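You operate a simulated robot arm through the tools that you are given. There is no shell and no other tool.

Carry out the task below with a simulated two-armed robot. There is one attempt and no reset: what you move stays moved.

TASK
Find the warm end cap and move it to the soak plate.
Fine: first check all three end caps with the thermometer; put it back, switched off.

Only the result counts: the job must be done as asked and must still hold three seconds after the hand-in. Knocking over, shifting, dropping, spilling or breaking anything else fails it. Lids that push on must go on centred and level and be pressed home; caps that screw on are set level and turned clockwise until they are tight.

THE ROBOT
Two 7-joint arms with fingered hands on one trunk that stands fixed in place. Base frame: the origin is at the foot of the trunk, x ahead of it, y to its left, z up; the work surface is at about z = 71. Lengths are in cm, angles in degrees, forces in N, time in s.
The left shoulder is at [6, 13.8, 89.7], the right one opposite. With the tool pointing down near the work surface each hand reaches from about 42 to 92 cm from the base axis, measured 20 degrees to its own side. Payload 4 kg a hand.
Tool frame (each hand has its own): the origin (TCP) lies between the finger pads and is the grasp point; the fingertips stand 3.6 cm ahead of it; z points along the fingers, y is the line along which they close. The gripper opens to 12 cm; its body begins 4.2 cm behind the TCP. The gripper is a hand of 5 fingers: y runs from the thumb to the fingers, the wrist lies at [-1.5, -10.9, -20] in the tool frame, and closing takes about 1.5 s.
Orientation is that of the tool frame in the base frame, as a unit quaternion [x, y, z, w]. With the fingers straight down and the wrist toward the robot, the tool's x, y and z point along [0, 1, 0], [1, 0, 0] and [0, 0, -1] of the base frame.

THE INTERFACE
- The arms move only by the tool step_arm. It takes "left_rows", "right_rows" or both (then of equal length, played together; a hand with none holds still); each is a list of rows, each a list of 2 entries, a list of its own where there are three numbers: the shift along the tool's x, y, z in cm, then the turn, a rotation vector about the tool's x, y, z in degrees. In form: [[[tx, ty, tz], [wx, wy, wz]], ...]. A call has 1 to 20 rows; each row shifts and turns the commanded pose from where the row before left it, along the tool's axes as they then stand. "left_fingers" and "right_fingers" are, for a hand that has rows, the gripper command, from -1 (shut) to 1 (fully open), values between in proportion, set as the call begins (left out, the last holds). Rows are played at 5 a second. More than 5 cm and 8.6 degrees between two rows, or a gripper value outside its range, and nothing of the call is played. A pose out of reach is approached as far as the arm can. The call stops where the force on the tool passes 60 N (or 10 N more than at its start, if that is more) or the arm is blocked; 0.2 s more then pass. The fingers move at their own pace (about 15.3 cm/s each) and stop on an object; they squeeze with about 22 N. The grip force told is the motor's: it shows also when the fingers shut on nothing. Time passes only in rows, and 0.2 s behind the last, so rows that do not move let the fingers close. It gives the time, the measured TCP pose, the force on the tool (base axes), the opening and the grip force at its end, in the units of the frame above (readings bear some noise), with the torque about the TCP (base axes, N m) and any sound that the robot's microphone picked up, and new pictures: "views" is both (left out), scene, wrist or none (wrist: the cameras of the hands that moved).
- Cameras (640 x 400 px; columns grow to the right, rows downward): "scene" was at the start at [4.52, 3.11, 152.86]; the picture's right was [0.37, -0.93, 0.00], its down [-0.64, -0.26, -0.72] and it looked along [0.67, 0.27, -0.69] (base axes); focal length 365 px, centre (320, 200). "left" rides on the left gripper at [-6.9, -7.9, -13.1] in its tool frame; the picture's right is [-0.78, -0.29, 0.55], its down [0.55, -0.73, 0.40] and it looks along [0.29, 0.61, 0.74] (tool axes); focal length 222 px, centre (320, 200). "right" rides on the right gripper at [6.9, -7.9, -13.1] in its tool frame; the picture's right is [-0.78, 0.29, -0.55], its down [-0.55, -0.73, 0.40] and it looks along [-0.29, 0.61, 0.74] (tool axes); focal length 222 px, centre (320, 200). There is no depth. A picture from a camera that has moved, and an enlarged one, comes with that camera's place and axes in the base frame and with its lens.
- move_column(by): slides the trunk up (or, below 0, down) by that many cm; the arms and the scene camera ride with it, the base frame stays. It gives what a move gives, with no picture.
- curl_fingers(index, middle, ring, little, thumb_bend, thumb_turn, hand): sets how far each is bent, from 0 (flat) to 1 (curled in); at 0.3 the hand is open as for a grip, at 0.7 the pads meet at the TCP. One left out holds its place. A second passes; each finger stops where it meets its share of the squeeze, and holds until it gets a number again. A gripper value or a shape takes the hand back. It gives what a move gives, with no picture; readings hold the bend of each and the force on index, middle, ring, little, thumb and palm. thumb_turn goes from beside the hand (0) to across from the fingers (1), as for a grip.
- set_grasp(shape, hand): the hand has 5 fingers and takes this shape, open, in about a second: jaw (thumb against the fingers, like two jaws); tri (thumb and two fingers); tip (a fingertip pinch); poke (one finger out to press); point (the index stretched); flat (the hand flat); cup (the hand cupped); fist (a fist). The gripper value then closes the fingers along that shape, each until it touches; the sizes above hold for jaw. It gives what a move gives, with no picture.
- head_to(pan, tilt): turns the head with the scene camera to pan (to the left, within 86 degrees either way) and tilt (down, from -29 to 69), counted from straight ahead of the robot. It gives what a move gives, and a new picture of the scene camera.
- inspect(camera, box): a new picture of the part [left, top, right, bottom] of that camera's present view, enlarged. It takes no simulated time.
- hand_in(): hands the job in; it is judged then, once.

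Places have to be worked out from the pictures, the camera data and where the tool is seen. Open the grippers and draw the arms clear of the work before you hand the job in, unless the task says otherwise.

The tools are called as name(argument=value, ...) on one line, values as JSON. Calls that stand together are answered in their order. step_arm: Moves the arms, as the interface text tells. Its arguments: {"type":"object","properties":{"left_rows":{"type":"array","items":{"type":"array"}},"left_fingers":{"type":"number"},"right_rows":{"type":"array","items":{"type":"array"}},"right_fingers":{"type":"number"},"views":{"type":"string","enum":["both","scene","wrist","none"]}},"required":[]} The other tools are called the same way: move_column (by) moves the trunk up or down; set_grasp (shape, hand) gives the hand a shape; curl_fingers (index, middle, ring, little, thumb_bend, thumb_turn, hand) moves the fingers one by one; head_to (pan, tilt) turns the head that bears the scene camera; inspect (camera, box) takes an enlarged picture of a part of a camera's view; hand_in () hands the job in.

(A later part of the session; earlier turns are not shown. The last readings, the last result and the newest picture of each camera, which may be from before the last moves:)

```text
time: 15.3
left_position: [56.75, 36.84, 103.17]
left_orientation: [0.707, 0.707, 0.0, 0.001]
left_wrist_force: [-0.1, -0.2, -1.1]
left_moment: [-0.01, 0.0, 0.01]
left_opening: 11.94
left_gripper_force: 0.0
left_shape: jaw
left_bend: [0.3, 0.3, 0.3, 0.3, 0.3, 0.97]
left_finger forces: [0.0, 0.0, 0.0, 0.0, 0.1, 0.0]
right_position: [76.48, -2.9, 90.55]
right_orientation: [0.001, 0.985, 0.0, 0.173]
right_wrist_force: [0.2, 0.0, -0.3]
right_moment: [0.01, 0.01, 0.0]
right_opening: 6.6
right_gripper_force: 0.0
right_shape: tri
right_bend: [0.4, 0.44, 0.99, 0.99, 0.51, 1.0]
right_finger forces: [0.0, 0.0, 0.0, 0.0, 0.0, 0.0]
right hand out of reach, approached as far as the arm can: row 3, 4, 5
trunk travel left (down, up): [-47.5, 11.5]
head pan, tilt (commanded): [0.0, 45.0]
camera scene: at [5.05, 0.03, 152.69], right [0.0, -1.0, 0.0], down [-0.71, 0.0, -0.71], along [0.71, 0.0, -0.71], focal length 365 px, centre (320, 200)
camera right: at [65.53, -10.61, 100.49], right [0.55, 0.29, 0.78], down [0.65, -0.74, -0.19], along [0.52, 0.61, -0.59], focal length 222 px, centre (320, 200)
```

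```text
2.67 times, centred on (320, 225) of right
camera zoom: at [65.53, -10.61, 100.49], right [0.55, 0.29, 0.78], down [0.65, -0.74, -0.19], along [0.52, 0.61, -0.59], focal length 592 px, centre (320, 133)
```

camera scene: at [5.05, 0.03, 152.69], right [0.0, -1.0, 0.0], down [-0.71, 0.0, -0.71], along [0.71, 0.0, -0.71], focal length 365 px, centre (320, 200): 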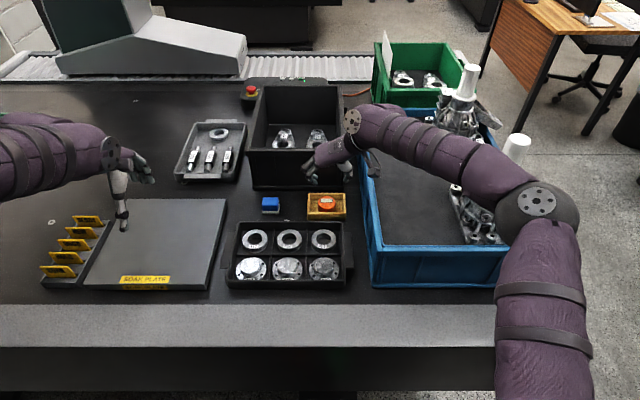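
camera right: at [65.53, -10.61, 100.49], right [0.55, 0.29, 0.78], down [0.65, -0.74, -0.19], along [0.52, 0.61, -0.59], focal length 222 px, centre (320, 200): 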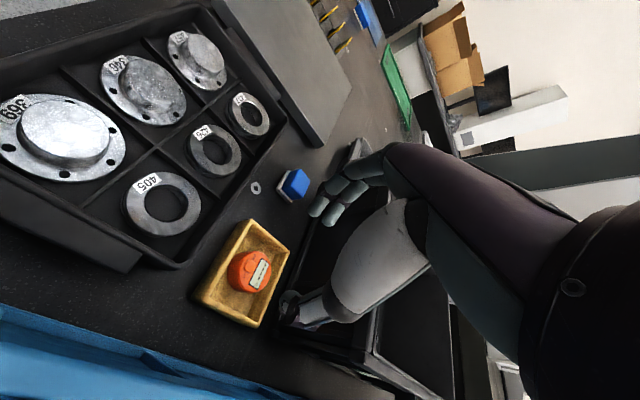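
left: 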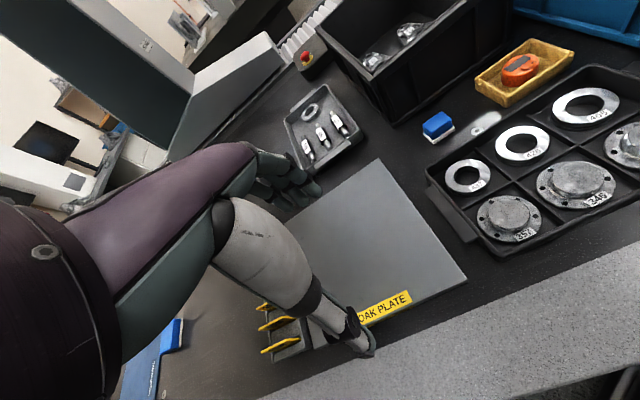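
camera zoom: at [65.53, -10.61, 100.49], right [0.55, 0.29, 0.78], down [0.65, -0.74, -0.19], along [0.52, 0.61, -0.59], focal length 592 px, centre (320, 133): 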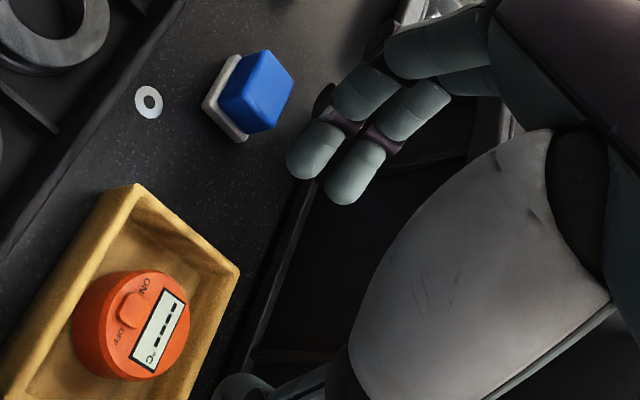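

Yaw before tilt was briefly out of reach, so the hand ended at [76.5, -2.9, 90.6]; the orientation is as wanted. I'll move over the puck (target TCP about [79.8, -2.15]) and down to z≈85.5, then compare fingertip positions.

step_arm(right_rows=[[[-0.7, 0.37, 2.91], [0, 0, 0]], [[-0.7, 0.38, 2.91], [0, 0, 0]], [[0, 0, 0], [0, 0, 0]]], views="none")

inspect(camera="scene", box=[300, 140, 370, 220])

inspect(camera="right", box=[240, 150, 400, 300])

```text
time: 16.1
left_position: [56.76, 36.9, 103.05]
left_orientation: [0.707, 0.707, 0.0, 0.0]
left_wrist_force: [-0.3, -0.6, -0.5]
left_moment: [0.02, 0.01, -0.04]
left_opening: 11.98
left_gripper_force: 0.1
left_shape: jaw
left_bend: [0.3, 0.3, 0.3, 0.3, 0.3, 0.97]
left_finger forces: [0.1, 0.0, 0.0, 0.0, 0.0, 0.0]
right_position: [79.88, -2.13, 85.52]
right_orientation: [0.002, 0.985, 0.0, 0.173]
right_wrist_force: [0.5, -0.4, -1.2]
right_moment: [-0.04, -0.02, -0.04]
right_opening: 6.61
right_gripper_force: 0.2
right_shape: tri
right_bend: [0.4, 0.44, 0.99, 0.99, 0.51, 1.0]
right_finger forces: [0.1, 0.1, 0.1, 0.0, 0.1, 0.0]
trunk travel left (down, up): [-47.5, 11.5]
head pan, tilt (commanded): [0.0, 45.0]
```

```text
5.00 times, centred on (335, 180) of scene
camera zoom: at [5.01, 0.02, 152.7], right [0.0, -1.0, 0.0], down [-0.71, 0.0, -0.71], along [0.71, 0.0, -0.71], focal length 1827 px, centre (245, 300)
```

zoom: 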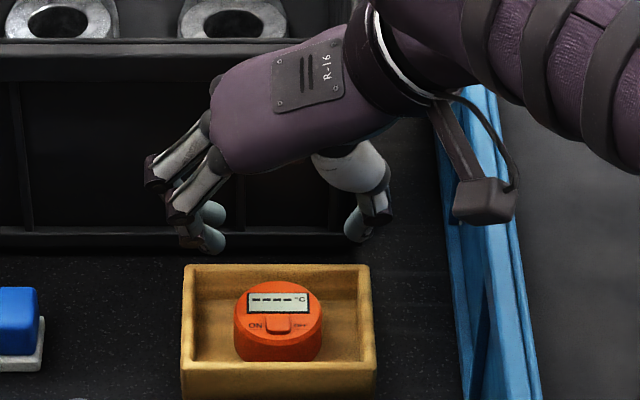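

```text
2.67 times, centred on (320, 225) of right
camera zoom: at [68.82, -10.1, 95.4], right [0.55, 0.29, 0.78], down [0.65, -0.74, -0.19], along [0.52, 0.61, -0.59], focal length 592 px, centre (320, 133)
```

zoom: 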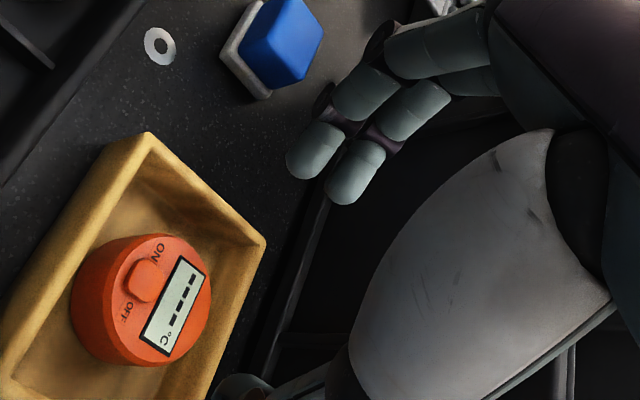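

At this opening the tips triangulate to index [0.9, 3.95, 3.6] and middle [-1.3, 3.97, 3.8] in the tool frame, so the grip centre is about TCP + [1.3, 0, -3.5]. I'll shift 1 cm in x, close slightly to 6.2 cm, and descend until the tips are about 1 cm above the puck.

step_arm(right_rows=[[[0.64, -0.02, 3.23], [0, 0, 0]], [[0.64, -0.02, 3.23], [0, 0, 0]], [[0, 0, 0], [0, 0, 0]]], right_fingers=0.03, views="none")

inspect(camera="scene", box=[305, 155, 365, 220])

inspect(camera="right", box=[240, 150, 400, 300])

```text
time: 16.9
left_position: [56.61, 36.74, 103.06]
left_orientation: [0.708, 0.707, 0.001, 0.0]
left_wrist_force: [0.3, -0.1, -0.3]
left_moment: [0.01, 0.0, -0.05]
left_opening: 11.98
left_gripper_force: 0.0
left_shape: jaw
left_bend: [0.3, 0.3, 0.3, 0.3, 0.3, 0.97]
left_finger forces: [0.0, 0.0, 0.0, 0.0, 0.0, 0.0]
right_position: [80.63, -2.18, 79.15]
right_orientation: [0.002, 0.985, -0.001, 0.173]
right_wrist_force: [-0.2, 0.1, -0.1]
right_moment: [0.01, 0.01, -0.03]
right_opening: 6.2
right_gripper_force: 0.0
right_shape: tri
right_bend: [0.41, 0.45, 0.99, 0.99, 0.54, 1.0]
right_finger forces: [0.0, 0.0, 0.1, 0.0, 0.0, 0.0]
trunk travel left (down, up): [-47.5, 11.5]
head pan, tilt (commanded): [0.0, 45.0]
```

```text
6.15 times, centred on (335, 188) of scene
camera zoom: at [5.02, 0.02, 152.7], right [0.0, -1.0, 0.0], down [-0.71, 0.0, -0.71], along [0.71, 0.0, -0.71], focal length 2249 px, centre (228, 277)
```

zoom: 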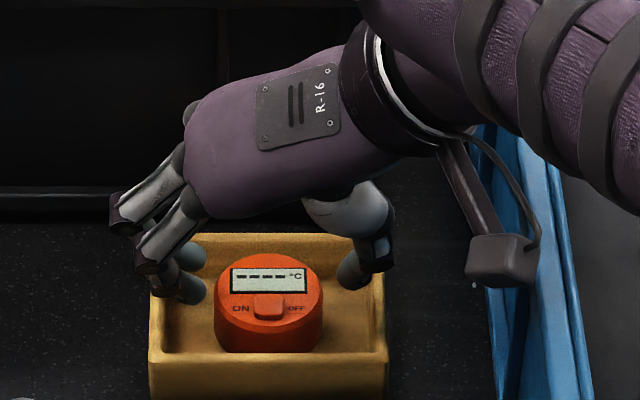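

```text
2.67 times, centred on (320, 225) of right
camera zoom: at [69.71, -9.96, 89.01], right [0.55, 0.29, 0.78], down [0.65, -0.74, -0.19], along [0.52, 0.61, -0.59], focal length 592 px, centre (320, 133)
```

zoom: 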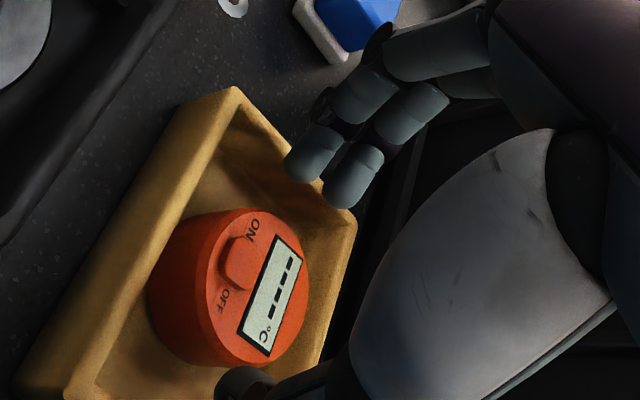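

The index's outer joint may be close to the tray's left wall. I'll zoom in hard to work out the finger geometry before going lower.

inspect(camera="right", box=[280, 170, 380, 240])

inspect(camera="scene", box=[312, 180, 352, 212])

inspect(camera="left", box=[440, 0, 600, 100])

```text
5.71 times, centred on (330, 205) of right
camera zoom: at [69.71, -9.96, 89.01], right [0.55, 0.29, 0.78], down [0.65, -0.74, -0.19], along [0.52, 0.61, -0.59], focal length 1269 px, centre (263, 171)
```

zoom: 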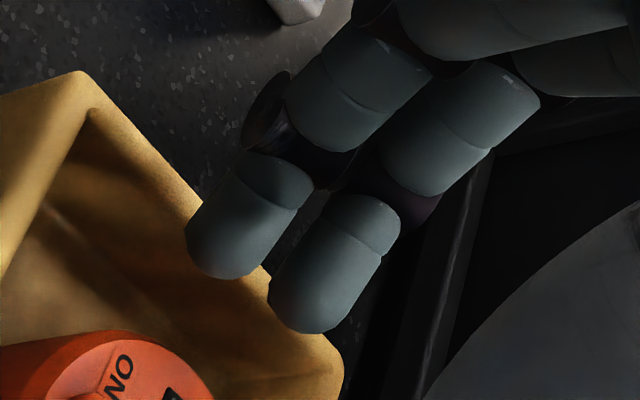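

```text
12.50 times, centred on (332, 196) of scene
camera zoom: at [5.02, 0.02, 152.7], right [0.0, -1.0, 0.0], down [-0.71, 0.0, -0.71], along [0.71, 0.0, -0.71], focal length 4568 px, centre (170, 250)
```

zoom: 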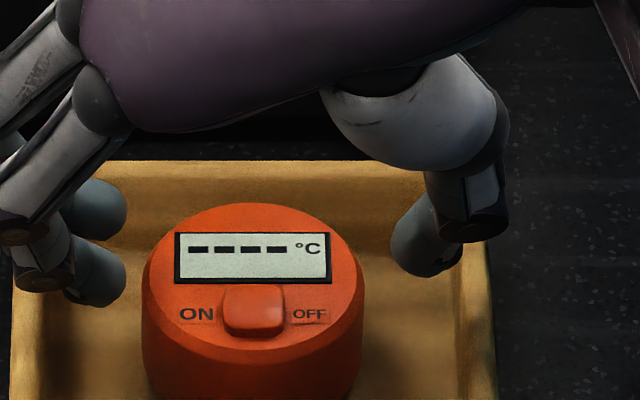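

```text
4.00 times, centred on (520, 50) of left
camera zoom: at [48.91, 29.79, 116.34], right [-0.29, -0.78, -0.55], down [-0.73, 0.55, -0.4], along [0.61, 0.29, -0.74], focal length 888 px, centre (-480, 800)
```

zoom: 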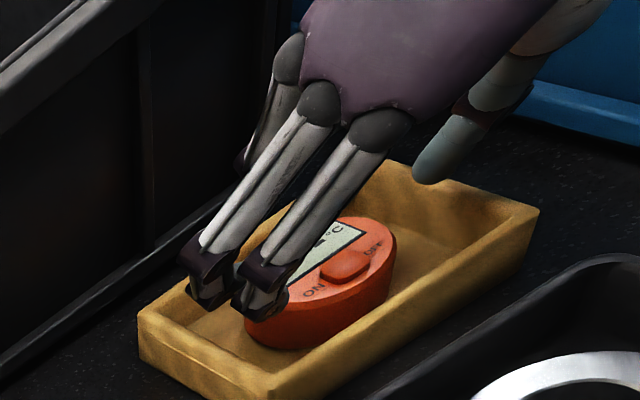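

The left view shows the fingers coming down over the tray with room to spare. I'll descend 1.2 cm straight down and look again from all three cameras.

step_arm(right_rows=[[[0.205, 0, 0.564], [0, 0, 0]], [[0.205, 0, 0.564], [0, 0, 0]], [[0, 0, 0], [0, 0, 0]]], views="none")

inspect(camera="left", box=[460, 20, 560, 90])

inspect(camera="scene", box=[312, 180, 352, 212])

inspect(camera="right", box=[250, 160, 370, 300])

```text
time: 17.7
left_position: [56.67, 36.85, 103.16]
left_orientation: [0.707, 0.707, 0.0, 0.001]
left_wrist_force: [0.4, 0.3, 0.3]
left_moment: [0.0, -0.01, 0.0]
left_opening: 11.96
left_gripper_force: 0.0
left_shape: jaw
left_bend: [0.3, 0.3, 0.3, 0.3, 0.3, 0.97]
left_finger forces: [0.0, 0.1, 0.0, 0.1, 0.1, 0.0]
right_position: [80.65, -2.08, 77.75]
right_orientation: [0.002, 0.985, -0.001, 0.174]
right_wrist_force: [-0.2, 0.7, -0.2]
right_moment: [0.0, 0.03, -0.01]
right_opening: 6.2
right_gripper_force: 0.0
right_shape: tri
right_bend: [0.41, 0.45, 0.99, 0.99, 0.54, 1.0]
right_finger forces: [0.0, 0.1, 0.1, 0.1, 0.0, 0.0]
trunk travel left (down, up): [-47.5, 11.5]
head pan, tilt (commanded): [0.0, 45.0]
```

```text
5.71 times, centred on (510, 55) of left
camera zoom: at [48.92, 29.8, 116.33], right [-0.29, -0.78, -0.55], down [-0.73, 0.55, -0.4], along [0.61, 0.29, -0.74], focal length 1269 px, centre (-766, 1029)
```

zoom: 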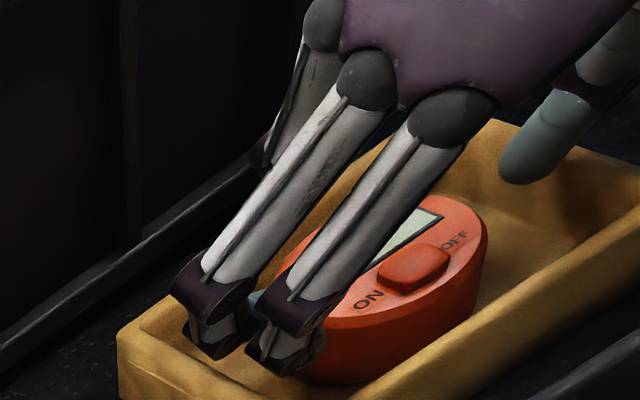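

```text
12.50 times, centred on (332, 196) of scene
camera zoom: at [5.04, 0.03, 152.7], right [0.0, -1.0, 0.0], down [-0.71, 0.0, -0.71], along [0.71, 0.0, -0.71], focal length 4568 px, centre (170, 250)
```

zoom: 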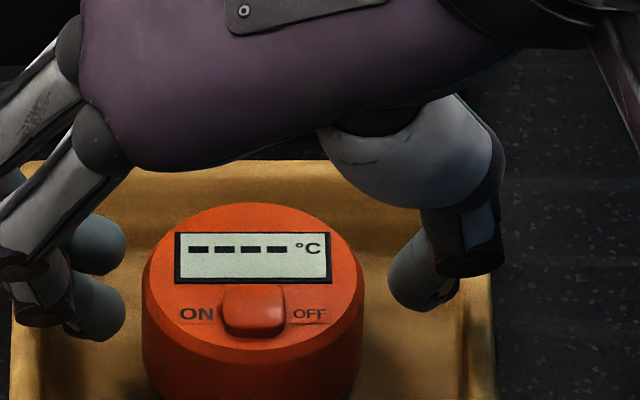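

```text
2.86 times, centred on (310, 230) of right
camera zoom: at [69.8, -9.92, 87.77], right [0.55, 0.29, 0.78], down [0.65, -0.74, -0.19], along [0.52, 0.61, -0.59], focal length 635 px, centre (349, 114)
```

zoom: 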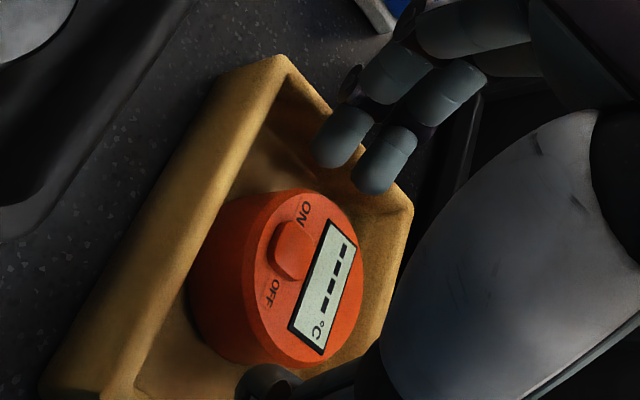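

The thumb tip triangulates to [82, -5.8, 74.0], with its joint 2.6 cm above it, so it clears the rim. Both sides have about a 0.5 cm gap to the puck. I'll narrow to 5.8 cm and go down another 0.7 cm, watching the forces.

step_arm(right_rows=[[[0, 0, 0], [0, 0, 0]], [[0.12, 0, 0.33], [0, 0, 0]], [[0.12, 0, 0.33], [0, 0, 0]], [[0, 0, 0], [0, 0, 0]]], right_fingers=-0.03, views="none")

inspect(camera="scene", box=[312, 180, 352, 212])

inspect(camera="left", box=[460, 20, 560, 90])

```text
time: 18.7
left_position: [56.79, 36.8, 103.14]
left_orientation: [0.707, 0.707, 0.0, 0.0]
left_wrist_force: [-0.6, 0.4, 0.0]
left_moment: [0.0, -0.02, -0.02]
left_opening: 11.97
left_gripper_force: 0.1
left_shape: jaw
left_bend: [0.3, 0.3, 0.3, 0.3, 0.3, 0.97]
left_finger forces: [0.1, 0.1, 0.0, 0.0, 0.0, 0.0]
right_position: [80.67, -2.07, 77.11]
right_orientation: [0.003, 0.985, 0.0, 0.173]
right_wrist_force: [0.9, -0.2, 0.1]
right_moment: [0.0, -0.01, -0.03]
right_opening: 5.82
right_gripper_force: 0.1
right_shape: tri
right_bend: [0.42, 0.46, 0.99, 0.99, 0.57, 1.0]
right_finger forces: [0.0, 0.0, 0.1, 0.0, 0.1, 0.0]
trunk travel left (down, up): [-47.5, 11.5]
head pan, tilt (commanded): [0.0, 45.0]
```

```text
12.50 times, centred on (332, 196) of scene
camera zoom: at [5.03, 0.03, 152.7], right [0.0, -1.0, 0.0], down [-0.71, 0.0, -0.71], along [0.71, 0.0, -0.71], focal length 4568 px, centre (170, 250)
```

zoom: 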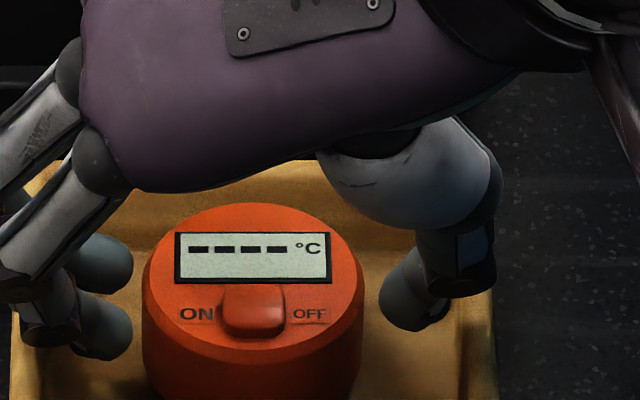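

```text
5.71 times, centred on (510, 55) of left
camera zoom: at [48.92, 29.8, 116.33], right [-0.29, -0.78, -0.55], down [-0.73, 0.55, -0.4], along [0.61, 0.29, -0.74], focal length 1269 px, centre (-766, 1029)
```

zoom: 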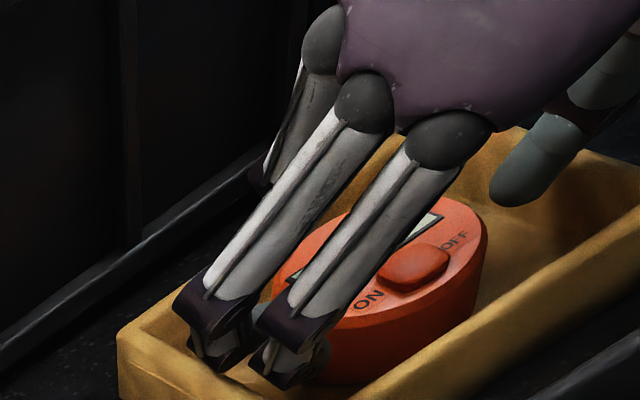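

The gaps on both sides are now about 0.3 cm. I'll descend another 0.5 cm and check the force for any contact with the tray.

step_arm(right_rows=[[[0.085, -0.03, 0.235], [0, 0, 0]], [[0.085, 0, 0.235], [0, 0, 0]], [[0, 0, 0], [0, 0, 0]]], views="none")

inspect(camera="scene", box=[312, 180, 352, 212])

inspect(camera="left", box=[460, 20, 560, 90])

inspect(camera="right", box=[240, 160, 380, 320])

```text
time: 19.5
left_position: [56.72, 36.82, 102.98]
left_orientation: [0.707, 0.707, 0.001, 0.0]
left_wrist_force: [-0.5, 0.3, -0.2]
left_moment: [-0.01, 0.01, 0.0]
left_opening: 11.97
left_gripper_force: 0.1
left_shape: jaw
left_bend: [0.3, 0.3, 0.3, 0.3, 0.3, 0.97]
left_finger forces: [0.0, 0.1, 0.0, 0.1, 0.0, 0.1]
right_position: [80.77, -2.08, 76.69]
right_orientation: [0.002, 0.985, 0.0, 0.173]
right_wrist_force: [0.1, 0.5, 0.1]
right_moment: [-0.03, -0.01, 0.01]
right_opening: 5.85
right_gripper_force: 0.1
right_shape: tri
right_bend: [0.42, 0.46, 0.99, 0.99, 0.57, 1.0]
right_finger forces: [0.1, 0.1, 0.0, 0.1, 0.0, 0.1]
trunk travel left (down, up): [-47.5, 11.5]
head pan, tilt (commanded): [0.0, 45.0]
```

```text
12.50 times, centred on (332, 196) of scene
camera zoom: at [5.03, 0.03, 152.7], right [0.0, -1.0, 0.0], down [-0.71, 0.0, -0.71], along [0.71, 0.0, -0.71], focal length 4568 px, centre (170, 250)
```

zoom: 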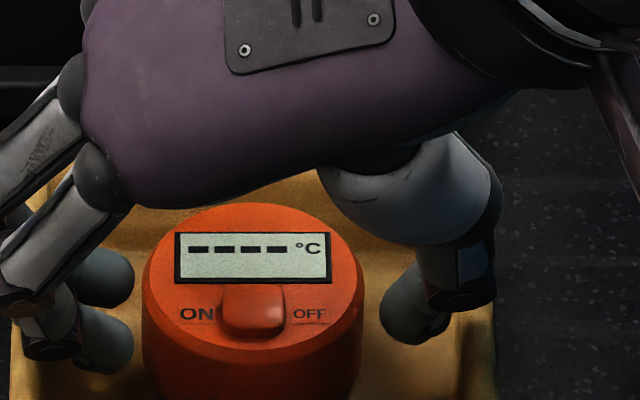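

```text
5.71 times, centred on (510, 55) of left
camera zoom: at [48.92, 29.8, 116.33], right [-0.29, -0.78, -0.55], down [-0.73, 0.55, -0.4], along [0.61, 0.29, -0.74], focal length 1269 px, centre (-766, 1029)
```

zoom: 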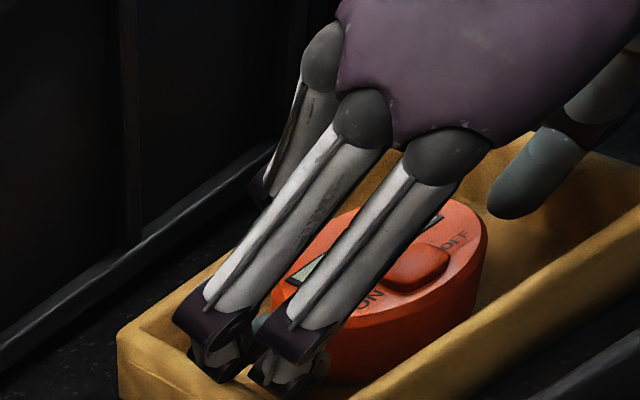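

```text
2.50 times, centred on (310, 240) of right
camera zoom: at [69.8, -9.94, 86.63], right [0.55, 0.29, 0.78], down [0.65, -0.74, -0.19], along [0.52, 0.61, -0.59], focal length 555 px, centre (345, 100)
```

zoom: 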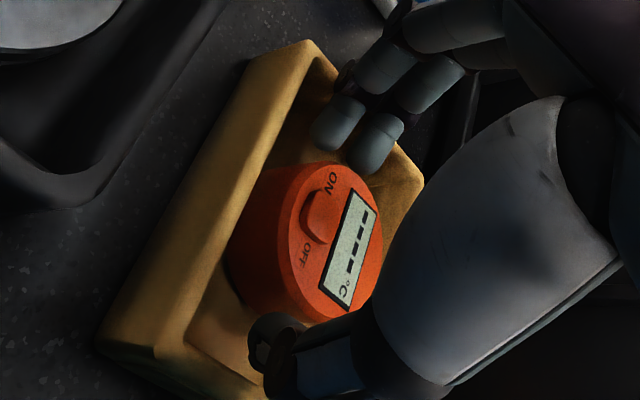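

No contact yet. I'll go down another 0.5 cm.

step_arm(right_rows=[[[0.085, 0, 0.235], [0, 0, 0]], [[0.085, 0, 0.235], [0, 0, 0]], [[0, 0, 0], [0, 0, 0]]], views="none")

inspect(camera="scene", box=[312, 180, 352, 212])

inspect(camera="left", box=[460, 20, 560, 90])

```text
time: 20.3
left_position: [56.69, 36.74, 103.09]
left_orientation: [0.707, 0.707, 0.0, 0.0]
left_wrist_force: [-1.2, 0.6, 0.0]
left_moment: [0.0, 0.02, 0.01]
left_opening: 11.95
left_gripper_force: 0.1
left_shape: jaw
left_bend: [0.3, 0.3, 0.3, 0.3, 0.3, 0.97]
left_finger forces: [0.0, 0.2, 0.0, 0.0, 0.1, 0.0]
right_position: [80.81, -2.13, 76.17]
right_orientation: [0.001, 0.985, 0.0, 0.174]
right_wrist_force: [-0.4, -0.8, 6.2]
right_moment: [0.29, 0.05, 0.02]
right_opening: 5.84
right_gripper_force: 0.1
right_shape: tri
right_bend: [0.42, 0.46, 0.99, 0.99, 0.57, 1.0]
right_finger forces: [3.5, 2.0, 0.0, 0.1, 0.0, 0.1]
trunk travel left (down, up): [-47.5, 11.5]
head pan, tilt (commanded): [0.0, 45.0]
```

```text
12.50 times, centred on (332, 196) of scene
camera zoom: at [4.97, 0.01, 152.71], right [0.0, -1.0, 0.0], down [-0.71, 0.0, -0.71], along [0.71, 0.0, -0.71], focal length 4568 px, centre (170, 250)
```

zoom: 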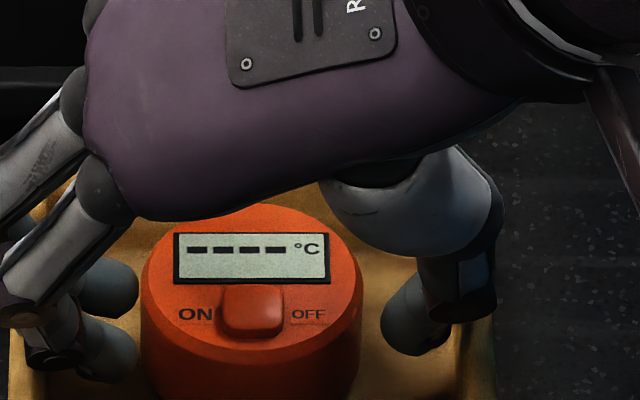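

```text
5.71 times, centred on (510, 55) of left
camera zoom: at [48.87, 29.78, 116.36], right [-0.29, -0.78, -0.55], down [-0.73, 0.55, -0.4], along [0.61, 0.29, -0.74], focal length 1269 px, centre (-766, 1029)
```

zoom: 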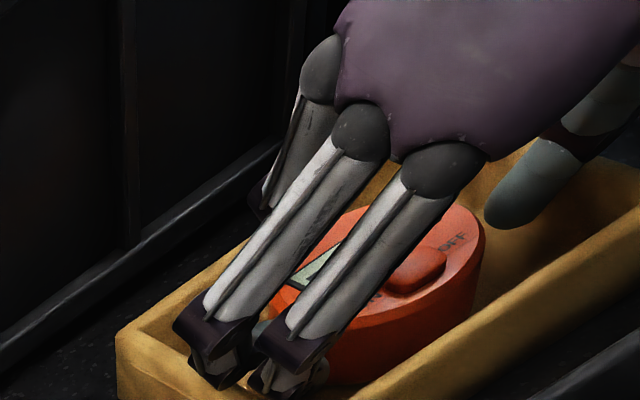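

I see 6 N upward, with a moment indicating contact around y≈3: the outer finger joints are just touching the left rim. I'll raise 0.15 cm to relieve that, then close gently on the puck.

step_arm(right_rows=[[[-0.05, -0.05, -0.14], [0, 0, 0]], [[0, 0, 0], [0, 0, 0]]], views="none")

step_arm(right_rows=[[[0, 0, 0], [0, 0, 0]], [[0, 0, 0], [0, 0, 0]], [[0, 0, 0], [0, 0, 0]], [[0, 0, 0], [0, 0, 0]], [[0, 0, 0], [0, 0, 0]], [[0, 0, 0], [0, 0, 0]], [[0, 0, 0], [0, 0, 0]], [[0, 0, 0], [0, 0, 0]]], right_fingers=-0.25, views="none")

inspect(camera="scene", box=[312, 180, 352, 212])

inspect(camera="left", box=[460, 20, 560, 90])

```text
time: 20.9
left_position: [56.65, 36.81, 103.07]
left_orientation: [0.707, 0.707, 0.001, 0.0]
left_wrist_force: [-0.3, 0.3, -0.1]
left_moment: [0.0, 0.01, 0.0]
left_opening: 11.94
left_gripper_force: 0.0
left_shape: jaw
left_bend: [0.3, 0.3, 0.3, 0.3, 0.3, 0.97]
left_finger forces: [0.1, 0.0, 0.0, 0.0, 0.1, 0.0]
right_position: [80.7, -2.14, 76.25]
right_orientation: [0.001, 0.985, 0.0, 0.173]
right_wrist_force: [0.3, -1.3, 2.6]
right_moment: [0.1, -0.01, -0.04]
right_opening: 5.85
right_gripper_force: 0.0
right_shape: tri
right_bend: [0.42, 0.46, 0.99, 0.99, 0.57, 1.0]
right_finger forces: [1.3, 0.9, 0.0, 0.0, 0.0, 0.0]
trunk travel left (down, up): [-47.5, 11.5]
head pan, tilt (commanded): [0.0, 45.0]
```

```text
time: 22.7
left_position: [56.74, 36.74, 103.04]
left_orientation: [0.707, 0.707, 0.0, 0.0]
left_wrist_force: [-0.6, 0.5, 0.2]
left_moment: [-0.02, -0.03, -0.01]
left_opening: 11.98
left_gripper_force: 0.1
left_shape: jaw
left_bend: [0.3, 0.3, 0.3, 0.3, 0.3, 0.97]
left_finger forces: [0.0, 0.0, 0.1, 0.1, 0.0, 0.1]
right_position: [80.82, -2.12, 76.27]
right_orientation: [0.002, 0.985, -0.001, 0.173]
right_wrist_force: [-0.4, 0.2, -1.2]
right_moment: [-0.01, 0.03, 0.01]
right_opening: 4.4
right_gripper_force: 22.0
right_shape: tri
right_bend: [0.51, 0.5, 1.0, 1.0, 0.66, 1.0]
right_finger forces: [9.1, 9.9, 0.0, 0.0, 19.6, 0.0]
trunk travel left (down, up): [-47.5, 11.5]
head pan, tilt (commanded): [0.0, 45.0]
```

```text
12.50 times, centred on (332, 196) of scene
camera zoom: at [5.05, 0.03, 152.7], right [0.0, -1.0, 0.0], down [-0.71, 0.0, -0.71], along [0.71, 0.0, -0.71], focal length 4568 px, centre (170, 250)
```

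zoom: 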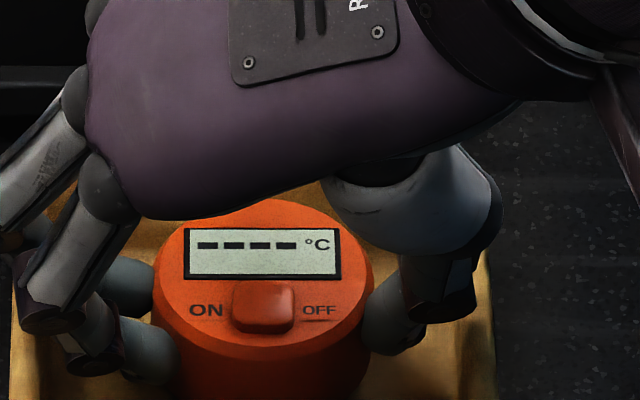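

```text
5.71 times, centred on (510, 55) of left
camera zoom: at [48.93, 29.79, 116.33], right [-0.29, -0.78, -0.55], down [-0.73, 0.55, -0.4], along [0.61, 0.29, -0.74], focal length 1269 px, centre (-766, 1029)
```

zoom: 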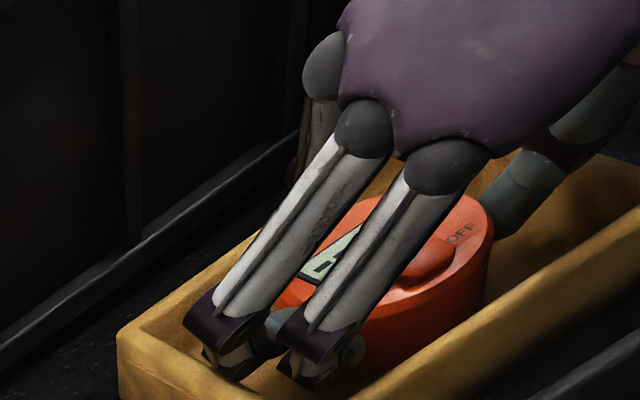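

The puck is gripped (index 9, middle 10, thumb 20 N). I'll lift straight up 2 cm and check that it comes along.

step_arm(right_rows=[[[-0.17, 0, -0.47], [0, 0, 0]], [[-0.17, 0, -0.47], [0, 0, 0]], [[-0.17, 0, -0.47], [0, 0, 0]], [[-0.17, 0, -0.47], [0, 0, 0]], [[0, 0, 0], [0, 0, 0]]], views="none")

inspect(camera="scene", box=[307, 165, 363, 212])

inspect(camera="left", box=[460, 20, 560, 90])

inspect(camera="right", box=[240, 160, 380, 320])

```text
time: 23.9
left_position: [56.66, 36.76, 103.04]
left_orientation: [0.707, 0.707, 0.001, 0.0]
left_wrist_force: [0.3, -1.3, -0.1]
left_moment: [0.03, -0.03, 0.02]
left_opening: 11.93
left_gripper_force: 0.1
left_shape: jaw
left_bend: [0.3, 0.3, 0.3, 0.3, 0.3, 0.97]
left_finger forces: [0.0, 0.0, 0.0, 0.0, 0.0, 0.0]
right_position: [80.67, -2.21, 78.16]
right_orientation: [0.002, 0.985, -0.001, 0.174]
right_wrist_force: [0.0, -0.8, -1.6]
right_moment: [-0.01, 0.0, -0.02]
right_opening: 4.44
right_gripper_force: 22.0
right_shape: tri
right_bend: [0.51, 0.5, 1.0, 1.0, 0.66, 1.0]
right_finger forces: [9.1, 10.0, 0.0, 0.0, 19.5, 0.0]
trunk travel left (down, up): [-47.5, 11.5]
head pan, tilt (commanded): [0.0, 45.0]
```

```text
8.51 times, centred on (335, 188) of scene
camera zoom: at [5.05, 0.03, 152.7], right [0.0, -1.0, 0.0], down [-0.71, 0.0, -0.71], along [0.71, 0.0, -0.71], focal length 3110 px, centre (192, 298)
```

zoom: 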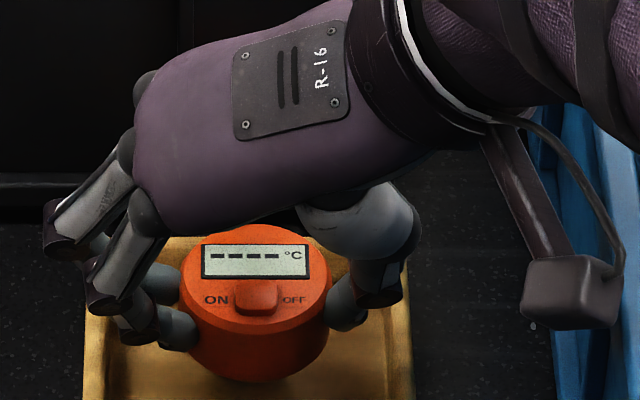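

```text
5.71 times, centred on (510, 55) of left
camera zoom: at [48.93, 29.8, 116.32], right [-0.29, -0.78, -0.55], down [-0.73, 0.55, -0.4], along [0.61, 0.29, -0.74], focal length 1269 px, centre (-766, 1029)
```

zoom: 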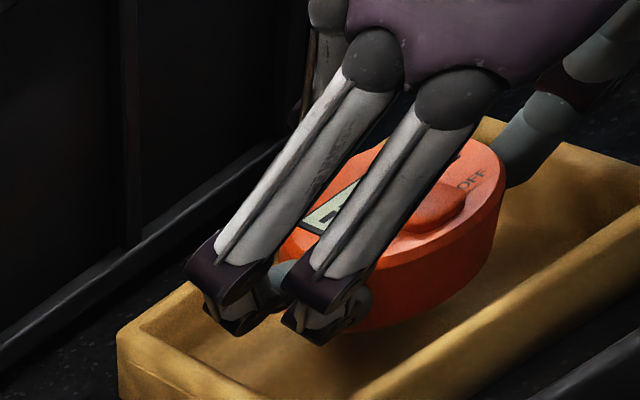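

```text
2.50 times, centred on (310, 240) of right
camera zoom: at [69.77, -10.01, 88.24], right [0.55, 0.29, 0.78], down [0.65, -0.74, -0.19], along [0.52, 0.61, -0.59], focal length 555 px, centre (345, 100)
```

zoom: 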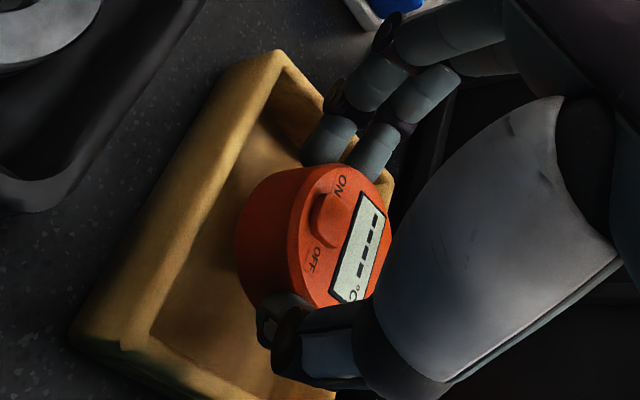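

The puck is lifted level and its display is readable from the scene camera. Grip pose to remember: TCP [80.8, -2.12, 76.27], with puck centre offset ≈ [+1.7, -0.2]. I'll raise to z≈86 and start moving back toward cap 369, watching the arm's clearance.

step_arm(right_rows=[[[-1.33, 0, -3.67], [0, 0, 0]], [[-1.33, 0, -3.67], [0, 0, 0]], [[4.23, 0.25, -1.53], [0, 0, 0]], [[4.23, 0.25, -1.53], [0, 0, 0]], [[0, 0, 0], [0, 0, 0]]], views="both")

```text
time: 25.1
left_position: [56.74, 36.82, 103.09]
left_orientation: [0.707, 0.707, 0.0, 0.0]
left_wrist_force: [-0.2, 0.6, -1.2]
left_moment: [0.01, -0.01, -0.01]
left_opening: 11.97
left_gripper_force: 0.1
left_shape: jaw
left_bend: [0.3, 0.3, 0.3, 0.3, 0.3, 0.97]
left_finger forces: [0.0, 0.0, 0.0, 0.1, 0.1, 0.0]
right_position: [71.55, -1.55, 86.31]
right_orientation: [0.002, 0.985, 0.0, 0.174]
right_wrist_force: [-1.2, 0.4, -0.9]
right_moment: [0.02, 0.01, 0.02]
right_opening: 4.43
right_gripper_force: 21.4
right_shape: tri
right_bend: [0.51, 0.5, 1.0, 1.0, 0.66, 1.0]
right_finger forces: [8.9, 9.8, 0.0, 0.0, 19.4, 0.0]
trunk travel left (down, up): [-47.5, 11.5]
head pan, tilt (commanded): [0.0, 45.0]
camera scene: at [5.07, 0.03, 152.69], right [0.0, -1.0, 0.0], down [-0.71, 0.0, -0.71], along [0.71, 0.0, -0.71], focal length 365 px, centre (320, 200)
camera right: at [60.68, -9.43, 96.26], right [0.55, 0.29, 0.78], down [0.65, -0.74, -0.19], along [0.52, 0.61, -0.59], focal length 222 px, centre (320, 200)
```

scene: 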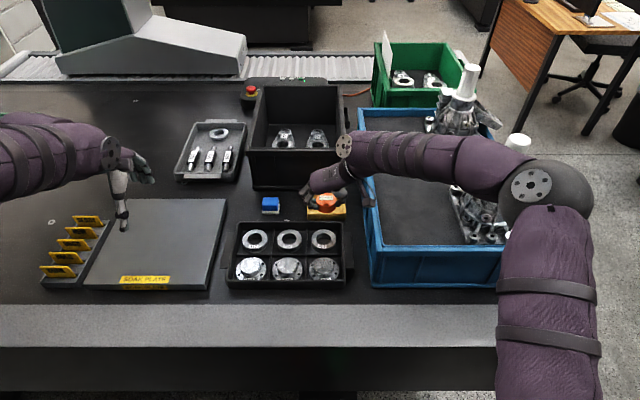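
right: 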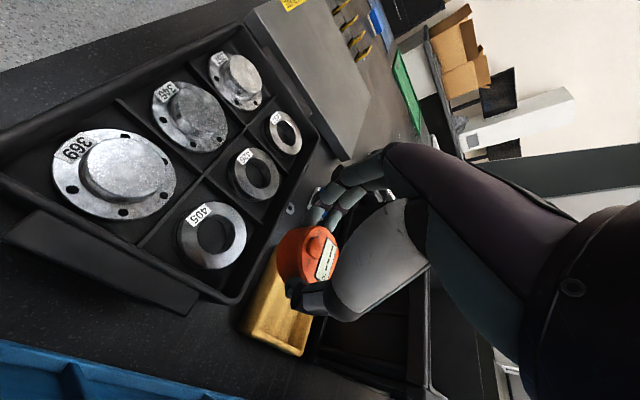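

The arm is clear of the bin contents. I'll continue until the puck is above cap 369 (puck centre → [60.1, -1.1]).

step_arm(right_rows=[[[4.12, 0.23, -1.49], [0, 0, 0]], [[4.12, 0.23, -1.49], [0, 0, 0]], [[4.12, 0.22, -1.49], [0, 0, 0]], [[0, 0, 0], [0, 0, 0]]], views="both")

inspect(camera="scene", box=[280, 180, 380, 300])

inspect(camera="left", box=[440, 40, 640, 240])

```text
time: 26.1
left_position: [56.73, 36.73, 103.17]
left_orientation: [0.708, 0.707, 0.0, -0.001]
left_wrist_force: [-0.6, -0.3, -0.2]
left_moment: [0.05, -0.01, -0.01]
left_opening: 11.98
left_gripper_force: 0.1
left_shape: jaw
left_bend: [0.3, 0.3, 0.3, 0.3, 0.3, 0.97]
left_finger forces: [0.0, 0.0, 0.0, 0.0, 0.1, 0.0]
right_position: [58.45, -0.68, 86.33]
right_orientation: [0.002, 0.985, 0.0, 0.173]
right_wrist_force: [-0.6, -0.5, -0.4]
right_moment: [-0.01, 0.04, 0.0]
right_opening: 4.44
right_gripper_force: 22.1
right_shape: tri
right_bend: [0.51, 0.5, 1.0, 1.0, 0.66, 1.0]
right_finger forces: [8.9, 9.5, 0.0, 0.0, 19.5, 0.1]
trunk travel left (down, up): [-47.5, 11.5]
head pan, tilt (commanded): [0.0, 45.0]
camera scene: at [5.07, 0.02, 152.69], right [0.0, -1.0, 0.0], down [-0.71, 0.0, -0.71], along [0.71, 0.0, -0.71], focal length 365 px, centre (320, 200)
camera right: at [47.65, -8.63, 96.2], right [0.55, 0.29, 0.78], down [0.65, -0.74, -0.19], along [0.52, 0.61, -0.59], focal length 222 px, centre (320, 200)
```

scene: 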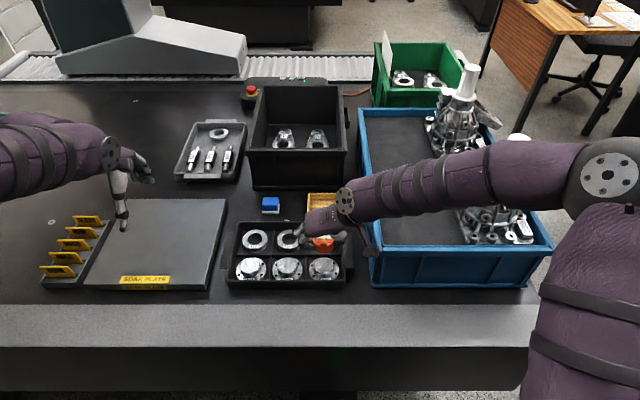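
right: 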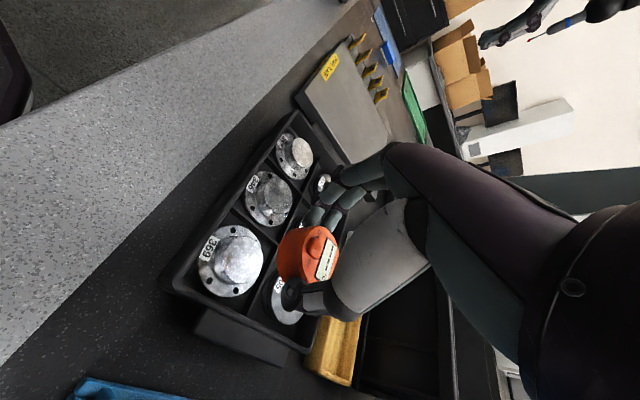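

```text
3.33 times, centred on (330, 240) of scene
camera zoom: at [5.07, 0.02, 152.69], right [0.0, -1.0, 0.0], down [-0.71, 0.0, -0.71], along [0.71, 0.0, -0.71], focal length 1218 px, centre (287, 67)
```

zoom: 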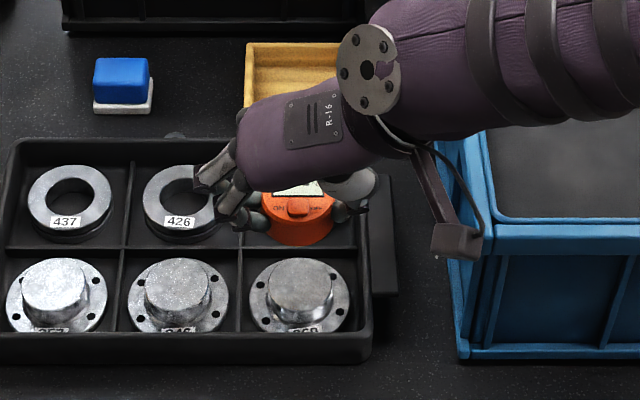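

```text
2.00 times, centred on (540, 140) of left
camera zoom: at [48.96, 29.79, 116.31], right [-0.29, -0.78, -0.55], down [-0.73, 0.55, -0.4], along [0.61, 0.29, -0.74], focal length 444 px, centre (-120, 320)
```

zoom: 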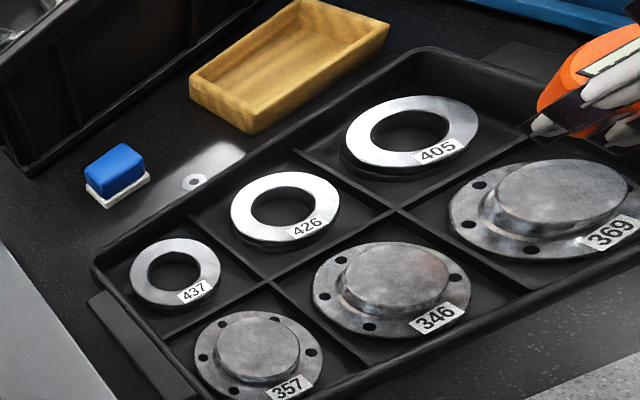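

The puck is above cap 369. The display is partly hidden from the head, but the right wrist camera sees it. I'll descend 5.5 cm and look.

step_arm(right_rows=[[[0.94, -0.1, 2.585], [0, 0, 0]], [[0.94, -0.1, 2.585], [0, 0, 0]], [[0, 0, 0], [0, 0, 0]]], views="none")

inspect(camera="scene", box=[290, 210, 370, 290])

inspect(camera="left", box=[540, 40, 640, 140])

inspect(camera="right", box=[220, 180, 380, 320])

```text
time: 26.9
left_position: [56.71, 36.65, 103.08]
left_orientation: [0.707, 0.707, -0.001, 0.0]
left_wrist_force: [0.5, 0.2, -0.5]
left_moment: [0.03, -0.03, -0.01]
left_opening: 11.99
left_gripper_force: 0.1
left_shape: jaw
left_bend: [0.3, 0.3, 0.3, 0.3, 0.3, 0.97]
left_finger forces: [0.0, 0.0, 0.0, 0.1, 0.1, 0.0]
right_position: [58.57, -1.07, 80.75]
right_orientation: [0.002, 0.985, 0.0, 0.173]
right_wrist_force: [0.3, -0.1, -1.1]
right_moment: [-0.01, 0.01, -0.03]
right_opening: 4.41
right_gripper_force: 22.0
right_shape: tri
right_bend: [0.51, 0.5, 1.0, 1.0, 0.66, 1.0]
right_finger forces: [8.7, 9.6, 0.0, 0.0, 19.4, 0.0]
trunk travel left (down, up): [-47.5, 11.5]
head pan, tilt (commanded): [0.0, 45.0]
```

```text
5.00 times, centred on (330, 250) of scene
camera zoom: at [5.02, 0.03, 152.7], right [0.0, -1.0, 0.0], down [-0.71, 0.0, -0.71], along [0.71, 0.0, -0.71], focal length 1827 px, centre (270, -50)
```

zoom: 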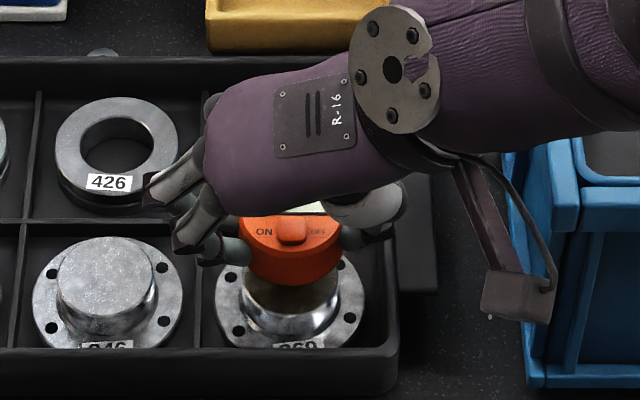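

```text
4.00 times, centred on (590, 90) of left
camera zoom: at [48.91, 29.79, 116.34], right [-0.29, -0.78, -0.55], down [-0.73, 0.55, -0.4], along [0.61, 0.29, -0.74], focal length 888 px, centre (-760, 640)
```

zoom: 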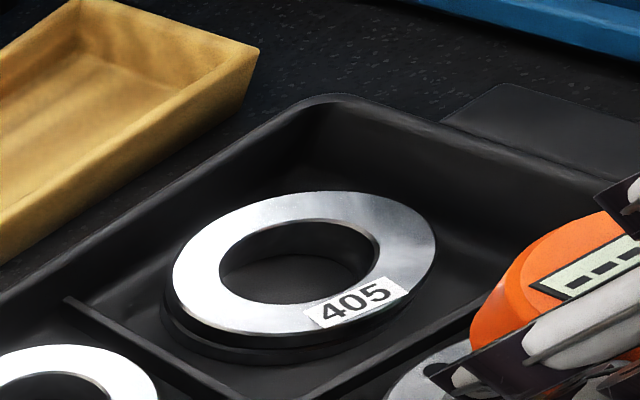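

```text
2.86 times, centred on (300, 250) of right
camera zoom: at [47.69, -8.91, 90.64], right [0.55, 0.29, 0.78], down [0.65, -0.74, -0.19], along [0.52, 0.61, -0.59], focal length 635 px, centre (377, 57)
```

zoom: 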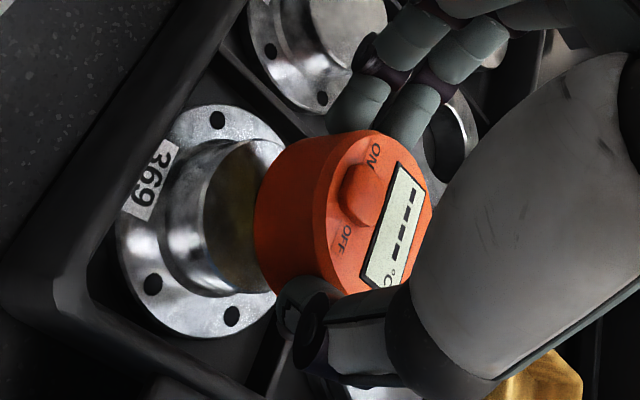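

The puck is centred above the boss in both directions. I'll go down another 1.4 cm, near contact, and check the reading.

step_arm(right_rows=[[[0.24, 0, 0.66], [0, 0, 0]], [[0.24, 0, 0.66], [0, 0, 0]], [[0, 0, 0], [0, 0, 0]]], views="none")

inspect(camera="scene", box=[300, 220, 360, 280])

inspect(camera="right", box=[240, 190, 360, 310])

```text
time: 27.7
left_position: [56.81, 36.77, 103.07]
left_orientation: [0.708, 0.707, 0.001, 0.0]
left_wrist_force: [-0.8, -0.2, -0.2]
left_moment: [0.02, 0.03, 0.03]
left_opening: 11.97
left_gripper_force: 0.0
left_shape: jaw
left_bend: [0.3, 0.3, 0.3, 0.3, 0.3, 0.97]
left_finger forces: [0.0, 0.0, 0.0, 0.0, 0.1, 0.0]
right_position: [58.61, -1.08, 79.14]
right_orientation: [0.002, 0.985, 0.0, 0.174]
right_wrist_force: [0.1, -0.3, -0.5]
right_moment: [0.0, 0.03, -0.01]
right_opening: 4.41
right_gripper_force: 22.1
right_shape: tri
right_bend: [0.51, 0.5, 1.0, 1.0, 0.66, 1.0]
right_finger forces: [8.8, 9.6, 0.0, 0.0, 19.3, 0.0]
trunk travel left (down, up): [-47.5, 11.5]
head pan, tilt (commanded): [0.0, 45.0]
```

```text
6.67 times, centred on (330, 250) of scene
camera zoom: at [5.04, 0.03, 152.7], right [0.0, -1.0, 0.0], down [-0.71, 0.0, -0.71], along [0.71, 0.0, -0.71], focal length 2436 px, centre (253, -133)
```

zoom: 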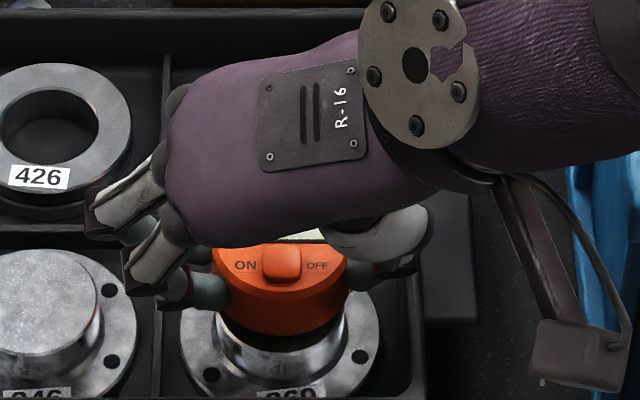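

```text
3.33 times, centred on (300, 250) of right
camera zoom: at [47.7, -8.9, 89.2], right [0.55, 0.29, 0.78], down [0.65, -0.74, -0.19], along [0.52, 0.61, -0.59], focal length 740 px, centre (387, 33)
```

zoom: 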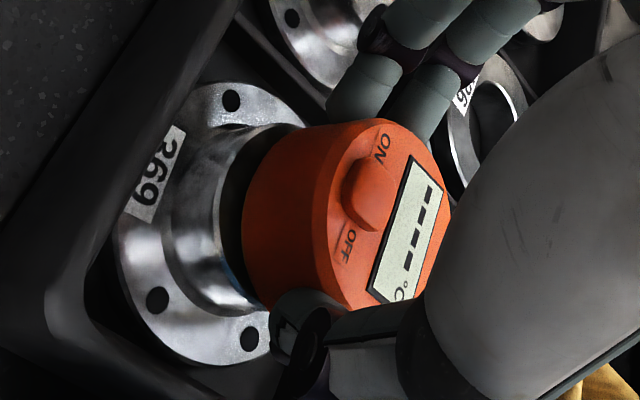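

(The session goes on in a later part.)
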